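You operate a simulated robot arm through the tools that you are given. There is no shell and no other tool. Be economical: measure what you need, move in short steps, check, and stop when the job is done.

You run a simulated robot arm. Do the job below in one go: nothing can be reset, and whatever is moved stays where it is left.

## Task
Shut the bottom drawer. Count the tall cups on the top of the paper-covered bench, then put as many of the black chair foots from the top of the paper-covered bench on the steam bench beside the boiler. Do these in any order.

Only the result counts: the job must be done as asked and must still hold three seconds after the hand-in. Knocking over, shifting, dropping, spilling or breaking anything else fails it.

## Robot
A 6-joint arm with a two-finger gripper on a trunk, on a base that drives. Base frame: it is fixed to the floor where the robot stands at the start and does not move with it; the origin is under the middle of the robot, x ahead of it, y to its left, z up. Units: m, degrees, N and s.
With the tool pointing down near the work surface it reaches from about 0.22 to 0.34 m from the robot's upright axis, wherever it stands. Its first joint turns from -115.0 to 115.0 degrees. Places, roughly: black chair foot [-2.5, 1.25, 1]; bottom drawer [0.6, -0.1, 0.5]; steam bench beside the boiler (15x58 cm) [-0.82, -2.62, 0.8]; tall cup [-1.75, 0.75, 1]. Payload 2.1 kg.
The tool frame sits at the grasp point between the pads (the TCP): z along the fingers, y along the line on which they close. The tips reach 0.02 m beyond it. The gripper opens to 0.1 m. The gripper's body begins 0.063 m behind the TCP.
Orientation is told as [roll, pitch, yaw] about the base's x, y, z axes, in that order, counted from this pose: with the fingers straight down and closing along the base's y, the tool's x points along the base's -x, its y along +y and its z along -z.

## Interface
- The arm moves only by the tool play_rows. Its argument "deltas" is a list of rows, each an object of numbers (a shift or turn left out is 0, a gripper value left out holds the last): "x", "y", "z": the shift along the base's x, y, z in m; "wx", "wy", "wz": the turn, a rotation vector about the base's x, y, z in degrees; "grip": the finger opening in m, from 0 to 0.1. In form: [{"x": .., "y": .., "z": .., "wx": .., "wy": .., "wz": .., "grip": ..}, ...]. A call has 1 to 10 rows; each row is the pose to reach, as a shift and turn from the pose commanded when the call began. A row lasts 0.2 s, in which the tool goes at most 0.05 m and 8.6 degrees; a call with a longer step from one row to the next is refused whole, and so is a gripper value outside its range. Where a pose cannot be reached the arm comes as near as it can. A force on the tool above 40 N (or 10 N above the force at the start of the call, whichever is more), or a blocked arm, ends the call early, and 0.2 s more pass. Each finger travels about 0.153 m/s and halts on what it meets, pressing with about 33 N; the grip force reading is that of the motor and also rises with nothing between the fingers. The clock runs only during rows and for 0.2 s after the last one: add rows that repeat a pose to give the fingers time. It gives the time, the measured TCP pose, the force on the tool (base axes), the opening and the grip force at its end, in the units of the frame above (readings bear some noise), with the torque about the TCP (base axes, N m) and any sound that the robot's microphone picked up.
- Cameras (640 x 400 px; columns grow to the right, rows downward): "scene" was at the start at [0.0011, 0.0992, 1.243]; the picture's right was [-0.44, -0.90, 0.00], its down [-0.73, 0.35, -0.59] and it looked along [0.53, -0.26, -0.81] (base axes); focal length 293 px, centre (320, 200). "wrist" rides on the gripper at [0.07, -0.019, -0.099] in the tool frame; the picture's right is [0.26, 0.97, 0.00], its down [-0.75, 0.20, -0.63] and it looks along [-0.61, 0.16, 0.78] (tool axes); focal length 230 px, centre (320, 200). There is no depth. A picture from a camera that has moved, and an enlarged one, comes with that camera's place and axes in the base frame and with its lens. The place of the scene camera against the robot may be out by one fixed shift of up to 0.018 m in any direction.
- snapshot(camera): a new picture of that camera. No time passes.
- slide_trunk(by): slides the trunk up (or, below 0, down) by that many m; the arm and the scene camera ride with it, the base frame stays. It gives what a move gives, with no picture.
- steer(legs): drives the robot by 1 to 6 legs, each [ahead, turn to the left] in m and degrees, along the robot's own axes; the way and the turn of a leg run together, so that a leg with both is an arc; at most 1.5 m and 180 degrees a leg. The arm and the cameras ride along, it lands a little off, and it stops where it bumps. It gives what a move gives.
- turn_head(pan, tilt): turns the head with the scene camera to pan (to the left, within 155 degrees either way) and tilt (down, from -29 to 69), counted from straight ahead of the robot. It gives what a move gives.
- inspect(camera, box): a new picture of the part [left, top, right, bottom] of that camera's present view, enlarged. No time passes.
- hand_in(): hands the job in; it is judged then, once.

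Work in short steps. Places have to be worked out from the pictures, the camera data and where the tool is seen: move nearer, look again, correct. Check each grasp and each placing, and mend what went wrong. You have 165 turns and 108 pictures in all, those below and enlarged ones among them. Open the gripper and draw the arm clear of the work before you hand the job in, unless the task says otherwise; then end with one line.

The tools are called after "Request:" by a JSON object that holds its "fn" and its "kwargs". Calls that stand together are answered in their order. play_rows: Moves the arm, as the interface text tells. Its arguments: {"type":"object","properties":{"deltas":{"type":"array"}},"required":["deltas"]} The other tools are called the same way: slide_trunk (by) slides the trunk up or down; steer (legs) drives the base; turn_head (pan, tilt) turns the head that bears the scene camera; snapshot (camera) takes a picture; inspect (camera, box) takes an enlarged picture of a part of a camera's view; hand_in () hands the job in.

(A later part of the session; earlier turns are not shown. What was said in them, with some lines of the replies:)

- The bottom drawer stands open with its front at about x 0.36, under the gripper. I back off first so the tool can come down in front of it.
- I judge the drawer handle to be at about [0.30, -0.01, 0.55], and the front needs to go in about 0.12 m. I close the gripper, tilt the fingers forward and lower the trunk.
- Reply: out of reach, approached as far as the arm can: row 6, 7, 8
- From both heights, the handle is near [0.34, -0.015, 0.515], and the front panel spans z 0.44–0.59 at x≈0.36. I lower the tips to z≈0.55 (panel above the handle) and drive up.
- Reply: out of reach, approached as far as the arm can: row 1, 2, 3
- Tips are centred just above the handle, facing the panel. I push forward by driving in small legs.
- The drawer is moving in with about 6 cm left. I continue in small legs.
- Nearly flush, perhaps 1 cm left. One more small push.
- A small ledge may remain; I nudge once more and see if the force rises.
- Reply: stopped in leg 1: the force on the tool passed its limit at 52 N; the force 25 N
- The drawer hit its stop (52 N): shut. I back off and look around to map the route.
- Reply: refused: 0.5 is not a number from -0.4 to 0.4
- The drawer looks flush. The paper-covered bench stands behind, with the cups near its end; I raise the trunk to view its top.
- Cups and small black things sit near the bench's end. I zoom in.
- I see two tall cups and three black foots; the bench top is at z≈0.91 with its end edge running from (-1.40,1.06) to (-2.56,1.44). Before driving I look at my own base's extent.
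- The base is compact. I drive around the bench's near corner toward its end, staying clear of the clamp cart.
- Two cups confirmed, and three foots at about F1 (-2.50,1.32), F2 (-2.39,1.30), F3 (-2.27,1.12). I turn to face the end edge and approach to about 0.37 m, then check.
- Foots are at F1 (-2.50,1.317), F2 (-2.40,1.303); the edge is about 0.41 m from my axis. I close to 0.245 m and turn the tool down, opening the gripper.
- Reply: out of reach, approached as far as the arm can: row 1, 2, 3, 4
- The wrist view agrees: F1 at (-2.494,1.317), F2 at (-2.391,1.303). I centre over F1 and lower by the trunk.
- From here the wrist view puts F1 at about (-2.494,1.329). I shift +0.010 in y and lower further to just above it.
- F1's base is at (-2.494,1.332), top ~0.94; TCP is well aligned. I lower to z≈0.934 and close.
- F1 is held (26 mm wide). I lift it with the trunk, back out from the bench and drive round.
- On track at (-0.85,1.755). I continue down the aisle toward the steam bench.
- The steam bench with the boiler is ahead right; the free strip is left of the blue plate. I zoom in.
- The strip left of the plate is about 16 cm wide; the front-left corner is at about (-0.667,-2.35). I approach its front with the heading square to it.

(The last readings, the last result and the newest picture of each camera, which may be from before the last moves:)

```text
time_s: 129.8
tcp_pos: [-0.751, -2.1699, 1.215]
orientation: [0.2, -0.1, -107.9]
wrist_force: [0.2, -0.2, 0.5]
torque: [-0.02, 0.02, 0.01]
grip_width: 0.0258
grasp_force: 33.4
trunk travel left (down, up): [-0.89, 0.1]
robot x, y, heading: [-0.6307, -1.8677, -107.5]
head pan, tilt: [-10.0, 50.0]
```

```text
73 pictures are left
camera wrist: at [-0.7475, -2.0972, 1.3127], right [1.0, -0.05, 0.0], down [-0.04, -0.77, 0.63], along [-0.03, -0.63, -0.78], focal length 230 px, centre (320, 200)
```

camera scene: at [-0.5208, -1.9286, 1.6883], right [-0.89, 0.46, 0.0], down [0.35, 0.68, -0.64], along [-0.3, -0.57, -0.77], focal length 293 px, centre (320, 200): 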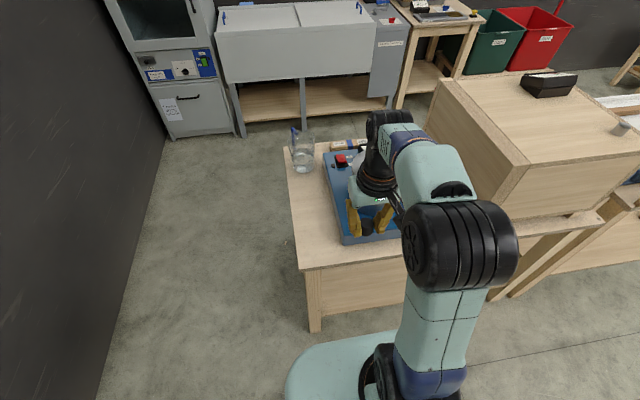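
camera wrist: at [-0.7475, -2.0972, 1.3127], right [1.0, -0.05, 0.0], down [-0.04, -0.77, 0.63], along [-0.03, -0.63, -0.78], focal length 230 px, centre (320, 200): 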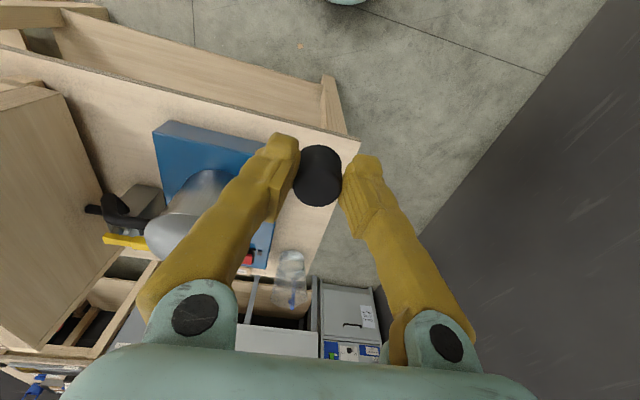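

Corner from both cameras is at about (-0.675,-2.343). I drive 0.23 m closer with the tool still high, then move over P1 ≈ (-0.79,-2.398).

Request:
{"fn": "steer", "kwargs": {"legs": [[0.23, 0]]}}

Request:
{"fn": "turn_head", "kwargs": {"pan": 0, "tilt": 60}}

Request:
{"fn": "snapshot", "kwargs": {"camera": "scene"}}

Request:
{"fn": "snapshot", "kwargs": {"camera": "wrist"}}

```text
time_s: 131.5
tcp_pos: [-0.818, -2.3828, 1.2147]
orientation: [0.2, 0.0, -107.8]
wrist_force: [0.3, -1.0, -0.9]
torque: [-0.05, 0.02, 0.0]
grip_width: 0.0257
grasp_force: 33.0
trunk travel left (down, up): [-0.89, 0.1]
robot x, y, heading: [-0.7015, -2.0807, -107.5]
head pan, tilt: [-10.0, 50.0]
```

```text
time_s: 132.2
tcp_pos: [-0.8196, -2.3862, 1.2145]
orientation: [0.2, 0.1, -107.6]
wrist_force: [0.3, -0.6, -0.6]
torque: [0.0, -0.02, -0.02]
grip_width: 0.0254
grasp_force: 32.5
trunk travel left (down, up): [-0.89, 0.1]
robot x, y, heading: [-0.7004, -2.0817, -107.5]
head pan, tilt: [0.0, 60.0]
```

```text
72 pictures are left
camera scene: at [-0.5732, -2.1399, 1.6756], right [-0.95, 0.3, 0.0], down [0.26, 0.83, -0.5], along [-0.15, -0.48, -0.87], focal length 293 px, centre (320, 200)
```

scene: 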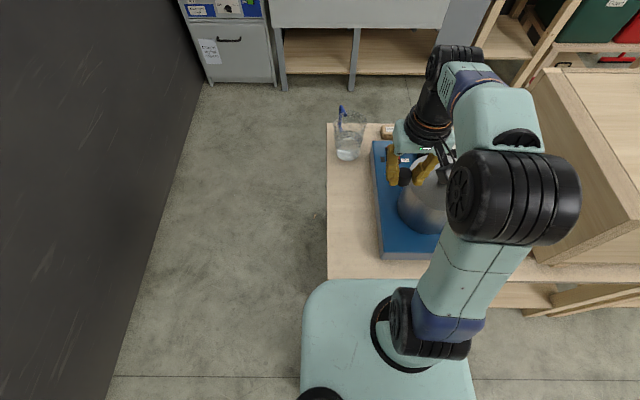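

```text
71 pictures are left
camera wrist: at [-0.8155, -2.313, 1.3126], right [1.0, -0.05, 0.0], down [-0.04, -0.78, 0.63], along [-0.03, -0.63, -0.78], focal length 230 px, centre (320, 200)
```

wrist: 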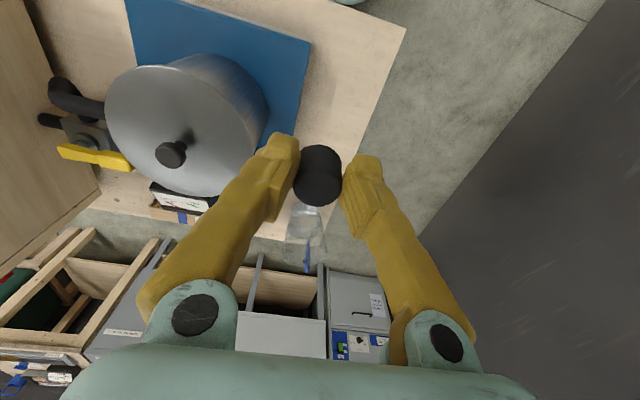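

P1 target is (-0.763,-2.402), about 8 cm in from the left and front edges, clear of the plate (left side at 16 cm). I move over it and lower with the trunk.

Request:
{"fn": "play_rows", "kwargs": {"deltas": [{"x": 0.028, "y": -0.008}, {"x": 0.056, "y": -0.017}, {"x": 0.056, "y": -0.017}]}}

Request:
{"fn": "slide_trunk", "kwargs": {"by": -0.3}}

Request:
{"fn": "snapshot", "kwargs": {"camera": "scene"}}

Request:
{"fn": "snapshot", "kwargs": {"camera": "wrist"}}

```text
time_s: 133.0
tcp_pos: [-0.7627, -2.4019, 1.2155]
orientation: [0.2, -0.2, -107.8]
wrist_force: [-0.4, 0.7, -0.2]
torque: [0.02, -0.02, 0.0]
grip_width: 0.0257
grasp_force: 33.0
trunk travel left (down, up): [-0.89, 0.1]
robot x, y, heading: [-0.7025, -2.0791, -107.7]
head pan, tilt: [0.0, 60.0]
```

```text
time_s: 136.0
tcp_pos: [-0.7616, -2.4032, 0.9145]
orientation: [0.2, 0.1, -107.8]
wrist_force: [-0.2, 0.1, -1.1]
torque: [0.0, 0.01, -0.03]
grip_width: 0.0255
grasp_force: 33.2
trunk travel left (down, up): [-0.59, 0.4]
robot x, y, heading: [-0.7025, -2.0847, -107.8]
head pan, tilt: [0.0, 60.0]
```

```text
70 pictures are left
camera scene: at [-0.5731, -2.1391, 1.3757], right [-0.95, 0.3, 0.0], down [0.26, 0.83, -0.5], along [-0.15, -0.48, -0.87], focal length 293 px, centre (320, 200)
```

scene: 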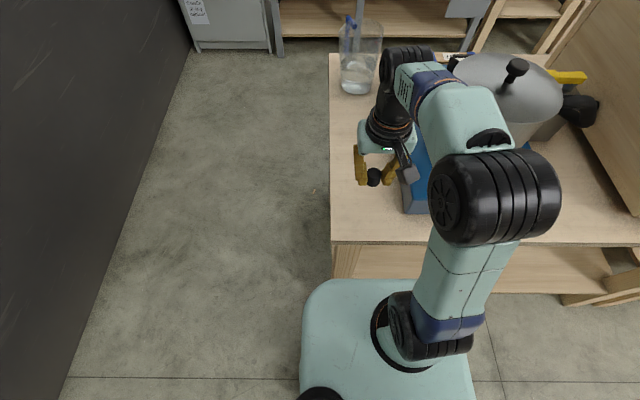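

```text
69 pictures are left
camera wrist: at [-0.7591, -2.3294, 1.0127], right [1.0, -0.05, 0.0], down [-0.04, -0.77, 0.63], along [-0.03, -0.63, -0.78], focal length 230 px, centre (320, 200)
```

wrist: 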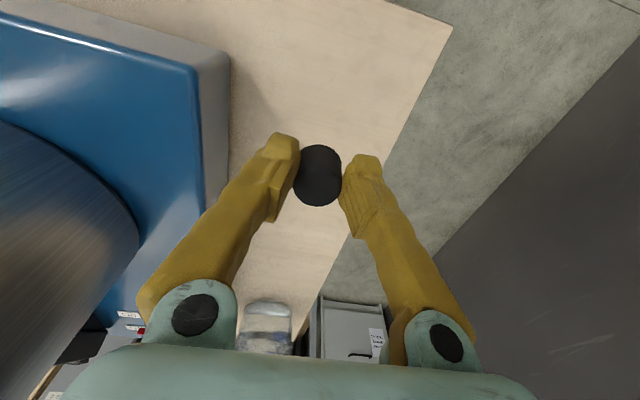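

The corner repeats at the same place from a different height, so the table top is z≈0.80. I lower further, then touch down in small steps.

Request:
{"fn": "slide_trunk", "kwargs": {"by": -0.07}}

Request:
{"fn": "play_rows", "kwargs": {"deltas": [{"z": -0.006}, {"z": -0.011}, {"z": -0.014}, {"z": -0.017}]}}

Request:
{"fn": "snapshot", "kwargs": {"camera": "wrist"}}

```text
time_s: 137.1
tcp_pos: [-0.7625, -2.4023, 0.8456]
orientation: [0.2, 0.0, -107.8]
wrist_force: [-0.9, -0.2, -0.1]
torque: [0.02, 0.02, -0.03]
grip_width: 0.026
grasp_force: 32.9
trunk travel left (down, up): [-0.52, 0.47]
robot x, y, heading: [-0.6973, -2.0815, -107.4]
head pan, tilt: [0.0, 60.0]
```

```text
time_s: 137.9
tcp_pos: [-0.7624, -2.4001, 0.8352]
orientation: [0.3, -1.0, -107.8]
wrist_force: [0.4, 3.3, 22.2]
torque: [0.1, 0.02, 0.0]
grip_width: 0.0252
grasp_force: 33.5
trunk travel left (down, up): [-0.52, 0.47]
robot x, y, heading: [-0.6996, -2.0846, -107.7]
head pan, tilt: [0.0, 60.0]
stopped in row 4: the force on the tool passed its limit at 47 N (the readings are from after the stop); the commanded pose is now the measured one
```

```text
68 pictures are left
camera wrist: at [-0.7585, -2.3271, 0.9323], right [1.0, -0.05, 0.0], down [-0.04, -0.76, 0.64], along [-0.03, -0.64, -0.77], focal length 230 px, centre (320, 200)
```

wrist: 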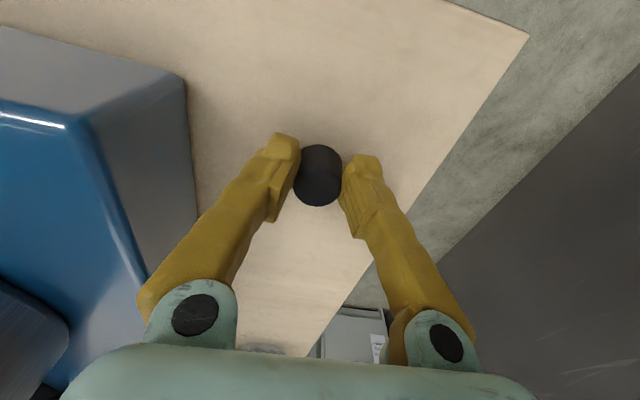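

The foot touched down at TCP z≈0.835. I ease the load, open a little, and lift away.

Request:
{"fn": "play_rows", "kwargs": {"deltas": [{"z": 0.002}, {"z": 0.002, "grip": 0.034}, {"z": 0.002, "grip": 0.045}, {"z": 0.002, "grip": 0.045}, {"z": 0.02}, {"z": 0.05}]}}

Request:
{"fn": "slide_trunk", "kwargs": {"by": 0.1}}

Request:
{"fn": "snapshot", "kwargs": {"camera": "wrist"}}

```text
time_s: 139.3
tcp_pos: [-0.7623, -2.4039, 0.8824]
orientation: [0.2, -0.6, -107.8]
wrist_force: [0.3, 0.4, -0.2]
torque: [0.0, -0.03, 0.02]
grip_width: 0.0449
grasp_force: 0.1
trunk travel left (down, up): [-0.52, 0.47]
robot x, y, heading: [-0.697, -2.0828, -107.5]
head pan, tilt: [0.0, 60.0]
```

```text
time_s: 140.7
tcp_pos: [-0.7622, -2.4043, 0.9836]
orientation: [0.4, -0.7, -107.8]
wrist_force: [0.4, -0.1, -0.6]
torque: [0.03, -0.01, 0.02]
grip_width: 0.0451
grasp_force: 0.0
trunk travel left (down, up): [-0.62, 0.37]
robot x, y, heading: [-0.6986, -2.0836, -107.5]
head pan, tilt: [0.0, 60.0]
```

```text
67 pictures are left
camera wrist: at [-0.7581, -2.3305, 1.0801], right [1.0, -0.05, 0.0], down [-0.04, -0.77, 0.64], along [-0.03, -0.64, -0.77], focal length 230 px, centre (320, 200)
```

wrist: 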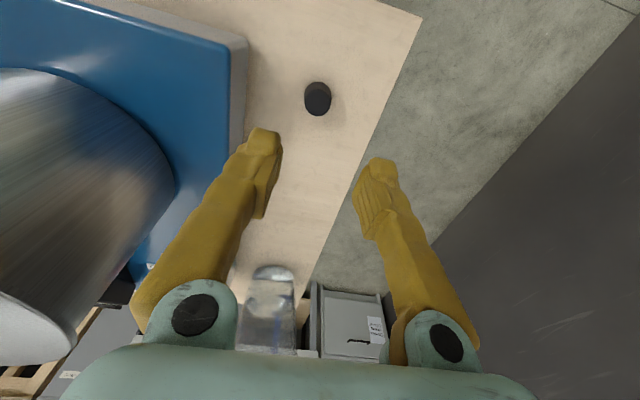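

P1 is standing upright on the strip. I raise up and reverse along the same route for the second foot.

Request:
{"fn": "slide_trunk", "kwargs": {"by": 0.26}}

Request:
{"fn": "steer", "kwargs": {"legs": [[-1.18, 0], [0, 28.1], [-1.38, 0], [-1.38, 0]]}}

```text
time_s: 143.3
tcp_pos: [-0.7617, -2.4041, 1.2432]
orientation: [0.3, -0.7, -107.7]
wrist_force: [0.2, -0.3, -0.9]
torque: [0.01, -0.04, 0.02]
grip_width: 0.045
grasp_force: 0.1
trunk travel left (down, up): [-0.88, 0.11]
robot x, y, heading: [-0.7011, -2.0803, -107.5]
head pan, tilt: [0.0, 60.0]
```

```text
time_s: 163.9
tcp_pos: [-0.7159, 1.4871, 1.2442]
orientation: [0.3, -0.6, -81.3]
wrist_force: [0.8, 0.2, 0.4]
torque: [-0.01, -0.02, -0.03]
grip_width: 0.0452
grasp_force: 0.0
trunk travel left (down, up): [-0.88, 0.11]
robot x, y, heading: [-0.804, 1.8059, -81.0]
head pan, tilt: [0.0, 60.0]
```

At (-0.80,1.81). I continue backing to the bench end, turn in and stop short of it.

Request:
{"fn": "steer", "kwargs": {"legs": [[0, 60.3], [-1.396, 0], [0, -89.8], [0.5, 0]]}}

Request:
{"fn": "snapshot", "kwargs": {"camera": "wrist"}}

Request:
{"fn": "snapshot", "kwargs": {"camera": "scene"}}

```text
time_s: 179.8
tcp_pos: [-2.3704, 1.5551, 1.2429]
orientation: [0.4, -0.6, -112.6]
wrist_force: [1.1, 0.4, 0.9]
torque: [-0.02, -0.03, 0.0]
grip_width: 0.045
grasp_force: 0.1
trunk travel left (down, up): [-0.88, 0.11]
robot x, y, heading: [-2.2814, 1.872, -112.4]
head pan, tilt: [0.0, 60.0]
```

```text
66 pictures are left
camera wrist: at [-2.3617, 1.6273, 1.3403], right [0.99, -0.13, 0.0], down [-0.1, -0.76, 0.64], along [-0.08, -0.63, -0.77], focal length 230 px, centre (320, 200)
```

wrist: 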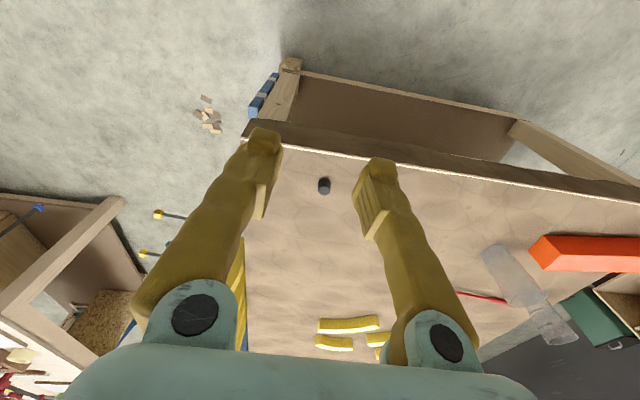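

```text
65 pictures are left
camera scene: at [-2.1608, 1.8027, 1.6656], right [-0.93, 0.38, 0.0], down [0.33, 0.8, -0.5], along [-0.19, -0.46, -0.87], focal length 293 px, centre (320, 200)
```

scene: 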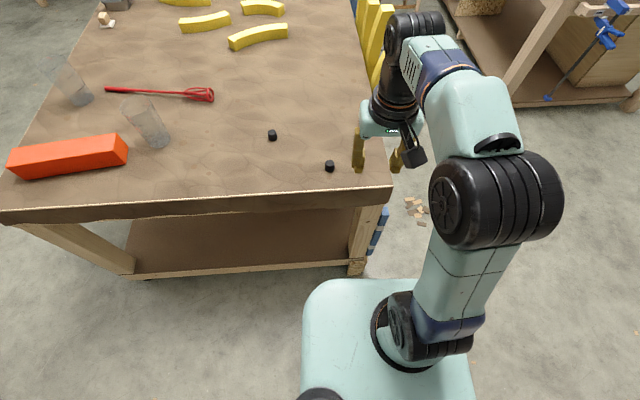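

F2 is ahead; I drive the last 0.26 m, staying 0.245 m off the edge.

Request:
{"fn": "steer", "kwargs": {"legs": [[0.258, 0]]}}

Request:
{"fn": "snapshot", "kwargs": {"camera": "wrist"}}

```text
time_s: 181.7
tcp_pos: [-2.4668, 1.3151, 1.2429]
orientation: [0.3, -0.8, -112.2]
wrist_force: [0.2, -0.2, -0.5]
torque: [-0.02, 0.01, -0.02]
grip_width: 0.045
grasp_force: 0.1
trunk travel left (down, up): [-0.88, 0.11]
robot x, y, heading: [-2.3834, 1.6345, -111.9]
head pan, tilt: [0.0, 60.0]
```

```text
64 pictures are left
camera wrist: at [-2.4573, 1.3891, 1.3405], right [0.99, -0.13, 0.0], down [-0.1, -0.76, 0.64], along [-0.08, -0.64, -0.77], focal length 230 px, centre (320, 200)
```

wrist: 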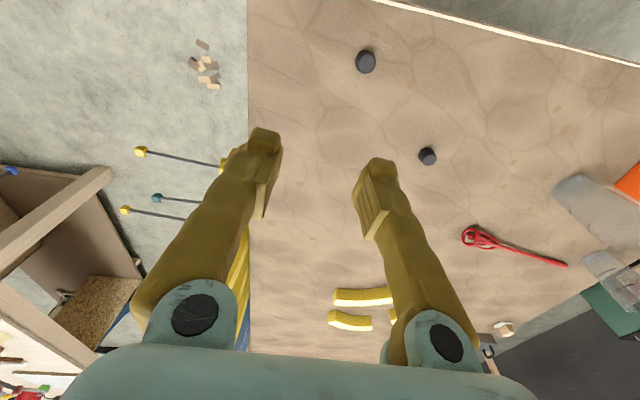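

F2 is at (-2.394,1.315). I move over it, open to 0.07 and lower.

Request:
{"fn": "play_rows", "kwargs": {"deltas": [{"x": 0.036, "y": 0.0, "grip": 0.07}, {"x": 0.072, "y": 0.001}, {"x": 0.072, "y": 0.001}]}}

Request:
{"fn": "slide_trunk", "kwargs": {"by": -0.26}}

Request:
{"fn": "snapshot", "kwargs": {"camera": "wrist"}}

```text
time_s: 182.4
tcp_pos: [-2.3949, 1.3153, 1.2426]
orientation: [0.3, -0.6, -112.4]
wrist_force: [-0.8, -0.5, 0.0]
torque: [0.0, -0.04, 0.01]
grip_width: 0.0699
grasp_force: 0.0
trunk travel left (down, up): [-0.88, 0.11]
robot x, y, heading: [-2.3796, 1.6337, -112.0]
head pan, tilt: [0.0, 60.0]
```

```text
time_s: 185.1
tcp_pos: [-2.3943, 1.3155, 0.9831]
orientation: [0.2, -0.7, -112.2]
wrist_force: [0.0, -0.1, 0.2]
torque: [0.02, -0.04, -0.01]
grip_width: 0.0703
grasp_force: 0.0
trunk travel left (down, up): [-0.62, 0.37]
robot x, y, heading: [-2.379, 1.6356, -112.0]
head pan, tilt: [0.0, 60.0]
```

```text
63 pictures are left
camera wrist: at [-2.3857, 1.3891, 1.0797], right [0.99, -0.13, 0.0], down [-0.1, -0.76, 0.64], along [-0.08, -0.63, -0.77], focal length 230 px, centre (320, 200)
```

wrist: 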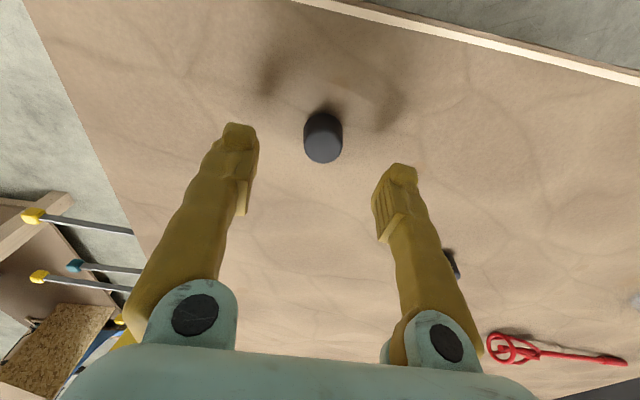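

Aligned (needs +5 mm in y). I lower to z≈0.935 and grip.

Request:
{"fn": "play_rows", "kwargs": {"deltas": [{"x": 0.001, "y": 0.005, "z": -0.02}, {"x": 0.001, "y": 0.005, "z": -0.04}, {"x": 0.001, "y": 0.005, "z": -0.048}, {"x": 0.001, "y": 0.005, "z": -0.048}]}}

Request:
{"fn": "play_rows", "kwargs": {"deltas": [{"grip": 0.03}, {"grip": 0.0}, {"grip": 0.0}, {"grip": 0.0}]}}

Request:
{"fn": "slide_trunk", "kwargs": {"by": 0.27}}

Request:
{"fn": "snapshot", "kwargs": {"camera": "wrist"}}

Request:
{"fn": "snapshot", "kwargs": {"camera": "scene"}}

```text
time_s: 186.1
tcp_pos: [-2.394, 1.3203, 0.934]
orientation: [0.3, -0.6, -112.1]
wrist_force: [0.6, -0.7, 0.0]
torque: [0.01, 0.02, -0.01]
grip_width: 0.07
grasp_force: 0.1
trunk travel left (down, up): [-0.62, 0.37]
robot x, y, heading: [-2.38, 1.6286, -111.8]
head pan, tilt: [0.0, 60.0]
```

```text
time_s: 187.1
tcp_pos: [-2.3928, 1.3214, 0.9336]
orientation: [0.3, -0.7, -112.1]
wrist_force: [-0.6, 0.3, 0.4]
torque: [0.0, 0.0, -0.01]
grip_width: 0.0246
grasp_force: 33.1
trunk travel left (down, up): [-0.62, 0.37]
robot x, y, heading: [-2.3804, 1.6324, -112.1]
head pan, tilt: [0.0, 60.0]
```

```text
time_s: 189.9
tcp_pos: [-2.3939, 1.3219, 1.2049]
orientation: [0.3, -0.6, -112.3]
wrist_force: [0.1, -0.6, 0.1]
torque: [-0.02, 0.02, -0.03]
grip_width: 0.0247
grasp_force: 33.5
trunk travel left (down, up): [-0.89, 0.1]
robot x, y, heading: [-2.3802, 1.6311, -112.0]
head pan, tilt: [0.0, 60.0]
```

```text
62 pictures are left
camera wrist: at [-2.3842, 1.3944, 1.3014], right [0.99, -0.13, 0.0], down [-0.1, -0.76, 0.64], along [-0.08, -0.63, -0.77], focal length 230 px, centre (320, 200)
```

wrist: 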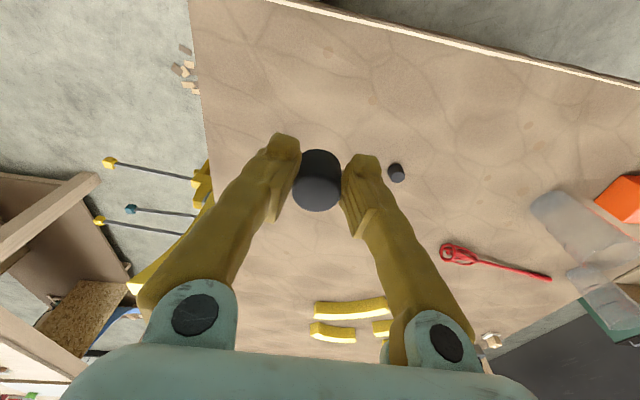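

```text
61 pictures are left
camera scene: at [-2.2579, 1.5633, 1.6756], right [-0.93, 0.37, 0.0], down [0.32, 0.8, -0.5], along [-0.19, -0.46, -0.87], focal length 293 px, centre (320, 200)
```

scene: 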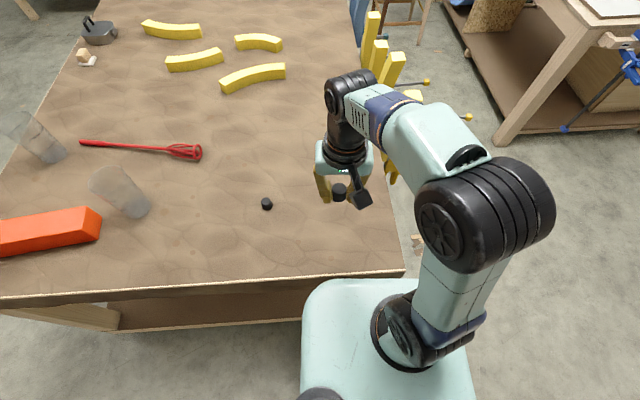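

F2 is held and lifted; two foots total will match two cups. I drive back the known route.

Request:
{"fn": "steer", "kwargs": {"legs": [[-0.72, 0], [0, 88.6], [1.37, 0]]}}

```text
time_s: 204.1
tcp_pos: [-0.5149, 1.751, 1.205]
orientation: [0.3, -0.7, -22.5]
wrist_force: [0.6, -1.2, 0.1]
torque: [-0.02, -0.01, -0.02]
grip_width: 0.026
grasp_force: 33.2
trunk travel left (down, up): [-0.89, 0.1]
robot x, y, heading: [-0.823, 1.7687, -22.1]
head pan, tilt: [0.0, 60.0]
```

On route; next the aisle and then the steam bench approach.

Request:
{"fn": "steer", "kwargs": {"legs": [[0, -62.1], [1.36, 0], [1.36, 0]]}}

```text
time_s: 220.0
tcp_pos: [-0.4903, -1.2188, 1.2036]
orientation: [0.3, -0.7, -86.0]
wrist_force: [-0.4, -0.3, 1.1]
torque: [0.01, 0.01, -0.02]
grip_width: 0.026
grasp_force: 32.8
trunk travel left (down, up): [-0.89, 0.1]
robot x, y, heading: [-0.6158, -0.9374, -85.8]
head pan, tilt: [0.0, 60.0]
```

I close in to a pre-stop in front of the strip and look.

Request:
{"fn": "steer", "kwargs": {"legs": [[0, -6.6], [0.95, 0], [0, -14]]}}

Request:
{"fn": "snapshot", "kwargs": {"camera": "wrist"}}

```text
time_s: 226.4
tcp_pos: [-0.6476, -2.1983, 1.2042]
orientation: [0.2, -0.7, -107.5]
wrist_force: [-0.1, -0.5, 0.6]
torque: [0.01, -0.02, -0.02]
grip_width: 0.0255
grasp_force: 33.0
trunk travel left (down, up): [-0.89, 0.1]
robot x, y, heading: [-0.6633, -1.8864, -107.1]
head pan, tilt: [0.0, 60.0]
```

```text
60 pictures are left
camera wrist: at [-0.6445, -2.1248, 1.3014], right [1.0, -0.04, 0.0], down [-0.03, -0.77, 0.64], along [-0.03, -0.64, -0.77], focal length 230 px, centre (320, 200)
```

wrist: 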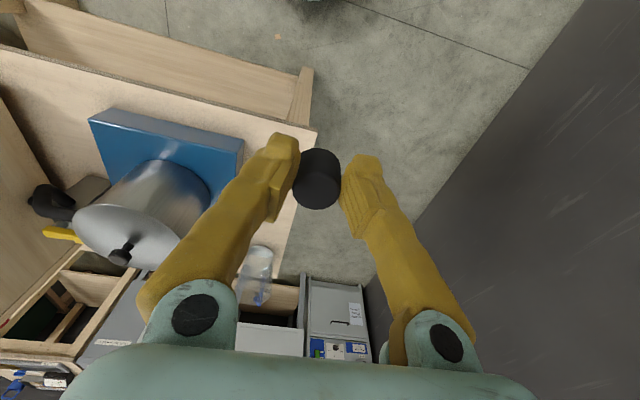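

The corner estimate repeats. I drive the last 0.2 m.

Request:
{"fn": "steer", "kwargs": {"legs": [[0.2, 0]]}}

Request:
{"fn": "snapshot", "kwargs": {"camera": "wrist"}}

Request:
{"fn": "snapshot", "kwargs": {"camera": "scene"}}

```text
time_s: 228.0
tcp_pos: [-0.7068, -2.3867, 1.2054]
orientation: [0.3, -0.8, -107.6]
wrist_force: [-0.3, 0.3, -0.5]
torque: [0.01, 0.02, 0.0]
grip_width: 0.0259
grasp_force: 33.1
trunk travel left (down, up): [-0.89, 0.1]
robot x, y, heading: [-0.7229, -2.0798, -107.2]
head pan, tilt: [0.0, 60.0]
```

```text
59 pictures are left
camera wrist: at [-0.7039, -2.3131, 1.3019], right [1.0, -0.05, 0.0], down [-0.04, -0.77, 0.64], along [-0.03, -0.64, -0.77], focal length 230 px, centre (320, 200)
```

wrist: 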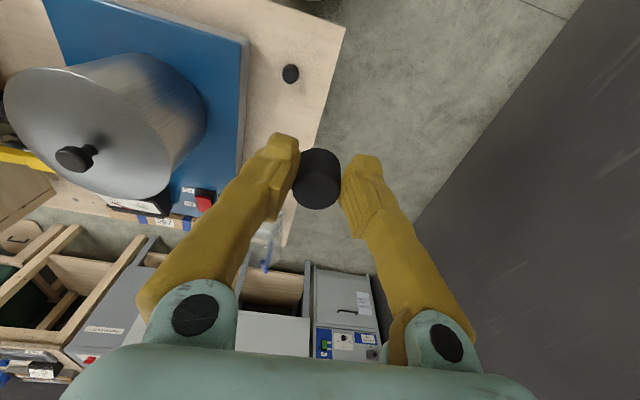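

```text
58 pictures are left
camera scene: at [-0.5923, -2.1334, 1.6757], right [-0.95, 0.3, 0.0], down [0.26, 0.83, -0.5], along [-0.15, -0.48, -0.86], focal length 293 px, centre (320, 200)
```

scene: 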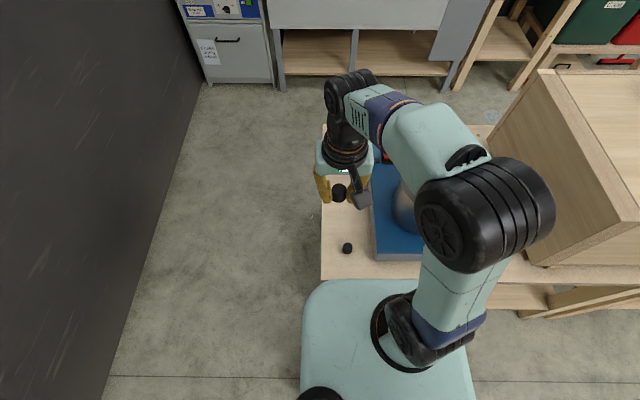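

P1 stands at (-0.764,-2.407). I choose P2 at (-0.708,-2.381), staggered from P1, and lower.

Request:
{"fn": "play_rows", "kwargs": {"deltas": [{"x": -0.001, "y": 0.006}, {"x": -0.001, "y": 0.006}]}}

Request:
{"fn": "slide_trunk", "kwargs": {"by": -0.31}}

Request:
{"fn": "snapshot", "kwargs": {"camera": "wrist"}}

```text
time_s: 228.6
tcp_pos: [-0.7093, -2.3828, 1.2049]
orientation: [0.2, -0.7, -107.5]
wrist_force: [-0.2, 0.1, -0.4]
torque: [-0.01, 0.03, 0.0]
grip_width: 0.026
grasp_force: 33.0
trunk travel left (down, up): [-0.89, 0.1]
robot x, y, heading: [-0.7236, -2.0808, -107.4]
head pan, tilt: [0.0, 60.0]
```

```text
time_s: 231.7
tcp_pos: [-0.7091, -2.3835, 0.8945]
orientation: [0.2, -0.7, -107.6]
wrist_force: [0.3, 0.6, -0.2]
torque: [-0.01, 0.02, 0.03]
grip_width: 0.0256
grasp_force: 32.8
trunk travel left (down, up): [-0.58, 0.41]
robot x, y, heading: [-0.718, -2.0809, -107.2]
head pan, tilt: [0.0, 60.0]
```

```text
57 pictures are left
camera wrist: at [-0.7058, -2.3098, 0.9916], right [1.0, -0.05, 0.0], down [-0.04, -0.77, 0.64], along [-0.03, -0.64, -0.77], focal length 230 px, centre (320, 200)
```

wrist: 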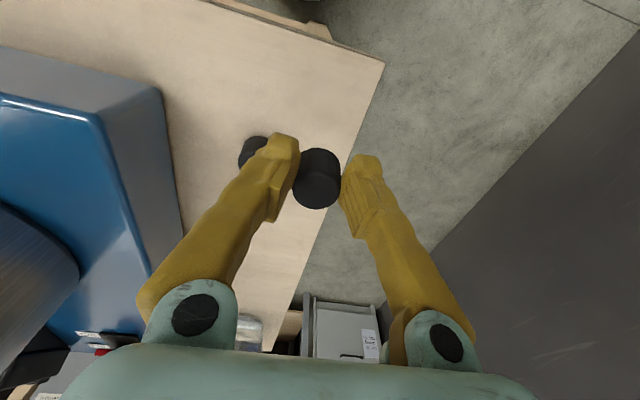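

P1 is slightly closer than planned; I shift P2 7 mm leftward for clearance and touch down.

Request:
{"fn": "play_rows", "kwargs": {"deltas": [{"x": 0.007, "y": 0.002}, {"x": 0.007, "y": 0.002}]}}

Request:
{"fn": "slide_trunk", "kwargs": {"by": -0.045}}

Request:
{"fn": "play_rows", "kwargs": {"deltas": [{"z": -0.006}, {"z": -0.01}, {"z": -0.013}, {"z": -0.015}, {"z": -0.017}]}}

Request:
{"fn": "snapshot", "kwargs": {"camera": "wrist"}}

```text
time_s: 232.3
tcp_pos: [-0.7017, -2.3816, 0.894]
orientation: [0.4, -0.7, -107.6]
wrist_force: [-0.3, -0.4, -0.6]
torque: [-0.06, -0.01, -0.03]
grip_width: 0.0257
grasp_force: 33.5
trunk travel left (down, up): [-0.58, 0.41]
robot x, y, heading: [-0.7196, -2.0813, -107.5]
head pan, tilt: [0.0, 60.0]
```

```text
time_s: 233.2
tcp_pos: [-0.7031, -2.3802, 0.8492]
orientation: [0.3, -0.7, -107.6]
wrist_force: [0.0, 0.8, -0.2]
torque: [0.02, -0.02, 0.0]
grip_width: 0.0256
grasp_force: 33.5
trunk travel left (down, up): [-0.535, 0.455]
robot x, y, heading: [-0.722, -2.0785, -107.2]
head pan, tilt: [0.0, 60.0]
```

```text
time_s: 234.5
tcp_pos: [-0.7031, -2.3805, 0.835]
orientation: [0.5, -1.3, -107.5]
wrist_force: [0.3, 4.4, 23.9]
torque: [0.05, 0.05, 0.0]
grip_width: 0.0254
grasp_force: 33.4
trunk travel left (down, up): [-0.535, 0.455]
robot x, y, heading: [-0.7206, -2.0845, -107.3]
head pan, tilt: [0.0, 60.0]
stopped in row 5: the force on the tool passed its limit at 42 N (the readings are from after the stop); the commanded pose is now the measured one
```

```text
56 pictures are left
camera wrist: at [-0.6988, -2.3058, 0.9314], right [1.0, -0.04, 0.0], down [-0.04, -0.76, 0.65], along [-0.03, -0.65, -0.76], focal length 230 px, centre (320, 200)
```

wrist: 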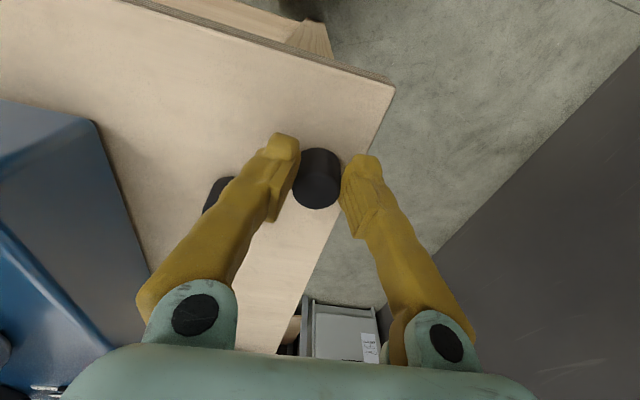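

Touched down with P1 clear of the finger. I release slightly and lift.

Request:
{"fn": "play_rows", "kwargs": {"deltas": [{"z": 0.002}, {"z": 0.002, "grip": 0.032}, {"z": 0.002, "grip": 0.04}, {"z": 0.002, "grip": 0.04}, {"z": 0.02}, {"z": 0.05}]}}

Request:
{"fn": "slide_trunk", "kwargs": {"by": 0.15}}

Request:
{"fn": "snapshot", "kwargs": {"camera": "wrist"}}

```text
time_s: 235.9
tcp_pos: [-0.7007, -2.3836, 0.8837]
orientation: [0.5, -1.2, -107.5]
wrist_force: [0.3, 0.4, -0.3]
torque: [-0.02, 0.02, 0.0]
grip_width: 0.0401
grasp_force: 0.0
trunk travel left (down, up): [-0.535, 0.455]
robot x, y, heading: [-0.718, -2.0804, -107.2]
head pan, tilt: [0.0, 60.0]
```

```text
time_s: 237.7
tcp_pos: [-0.7018, -2.3835, 1.0334]
orientation: [0.4, -1.1, -107.5]
wrist_force: [-0.2, -0.2, -0.3]
torque: [-0.02, 0.01, 0.0]
grip_width: 0.0401
grasp_force: 0.1
trunk travel left (down, up): [-0.685, 0.305]
robot x, y, heading: [-0.7207, -2.0833, -107.2]
head pan, tilt: [0.0, 60.0]
```

```text
55 pictures are left
camera wrist: at [-0.6982, -2.3094, 1.13], right [1.0, -0.05, 0.0], down [-0.04, -0.76, 0.65], along [-0.03, -0.64, -0.76], focal length 230 px, centre (320, 200)
```

wrist: 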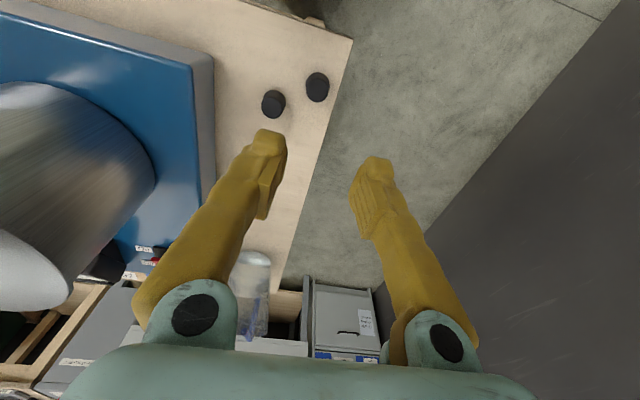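

Both foots stand on the strip. I back away and take a final look.

Request:
{"fn": "slide_trunk", "kwargs": {"by": 0.15}}

Request:
{"fn": "steer", "kwargs": {"legs": [[-0.5, 0]]}}

Request:
{"fn": "turn_head", "kwargs": {"pan": 0, "tilt": 40}}

Request:
{"fn": "snapshot", "kwargs": {"camera": "scene"}}

Request:
{"fn": "turn_head", "kwargs": {"pan": 130, "tilt": 30}}

Request:
{"fn": "snapshot", "kwargs": {"camera": "scene"}}

```text
time_s: 239.4
tcp_pos: [-0.7022, -2.3827, 1.1829]
orientation: [0.3, -1.1, -107.6]
wrist_force: [-0.2, -0.5, 0.2]
torque: [0.0, 0.02, 0.03]
grip_width: 0.0397
grasp_force: 0.1
trunk travel left (down, up): [-0.835, 0.155]
robot x, y, heading: [-0.72, -2.0755, -107.5]
head pan, tilt: [0.0, 60.0]
```

```text
time_s: 242.3
tcp_pos: [-0.554, -1.9144, 1.1842]
orientation: [0.5, -1.0, -107.8]
wrist_force: [0.0, 0.3, -0.6]
torque: [0.0, 0.03, -0.06]
grip_width: 0.0402
grasp_force: 0.0
trunk travel left (down, up): [-0.835, 0.155]
robot x, y, heading: [-0.5734, -1.6091, -107.5]
head pan, tilt: [0.0, 60.0]
```

```text
time_s: 243.2
tcp_pos: [-0.5552, -1.9117, 1.1842]
orientation: [0.4, -1.1, -107.8]
wrist_force: [0.0, -0.2, -0.2]
torque: [0.03, 0.0, -0.03]
grip_width: 0.0398
grasp_force: 0.0
trunk travel left (down, up): [-0.835, 0.155]
robot x, y, heading: [-0.5724, -1.6072, -107.8]
head pan, tilt: [0.0, 40.0]
```

```text
54 pictures are left
camera scene: at [-0.4509, -1.6829, 1.6473], right [-0.95, 0.3, 0.0], down [0.19, 0.61, -0.77], along [-0.23, -0.73, -0.64], focal length 293 px, centre (320, 200)
```

scene: 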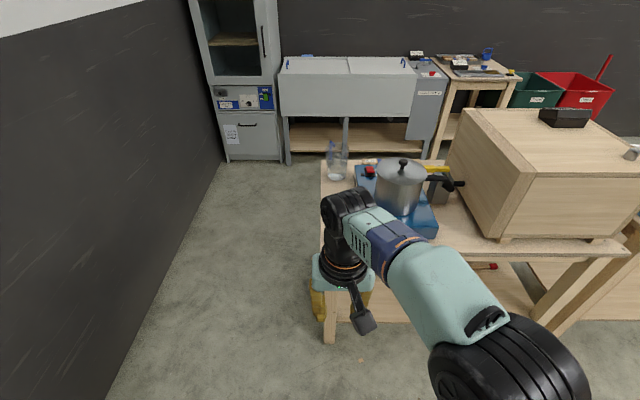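

```text
time_s: 245.3
tcp_pos: [-0.5541, -1.9127, 1.1834]
orientation: [0.4, -1.2, -107.8]
wrist_force: [-1.1, 0.4, 0.5]
torque: [0.02, 0.03, -0.02]
grip_width: 0.0402
grasp_force: 0.0
trunk travel left (down, up): [-0.835, 0.155]
robot x, y, heading: [-0.5758, -1.608, -107.8]
head pan, tilt: [130.0, 30.0]
```

```text
53 pictures are left
camera scene: at [-0.3416, -1.5676, 1.6627], right [0.38, -0.92, 0.0], down [-0.46, -0.19, -0.87], along [0.8, 0.33, -0.5], focal length 293 px, centre (320, 200)
```

scene: 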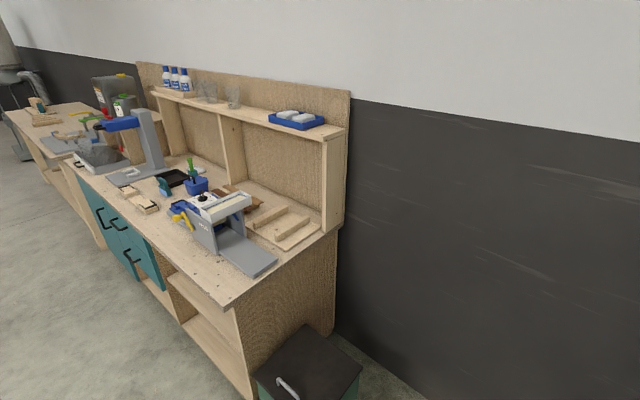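

The drawer reads flush, both foots were seen standing on the strip, and the arm is clear with the gripper open. I hand in.

Request:
{"fn": "hand_in", "kwargs": {}}

```text
The job is handed in.
```

I shut the bottom drawer, counted two tall cups on the paper-covered bench, and stood two black chair foots on the steam bench beside the boiler.
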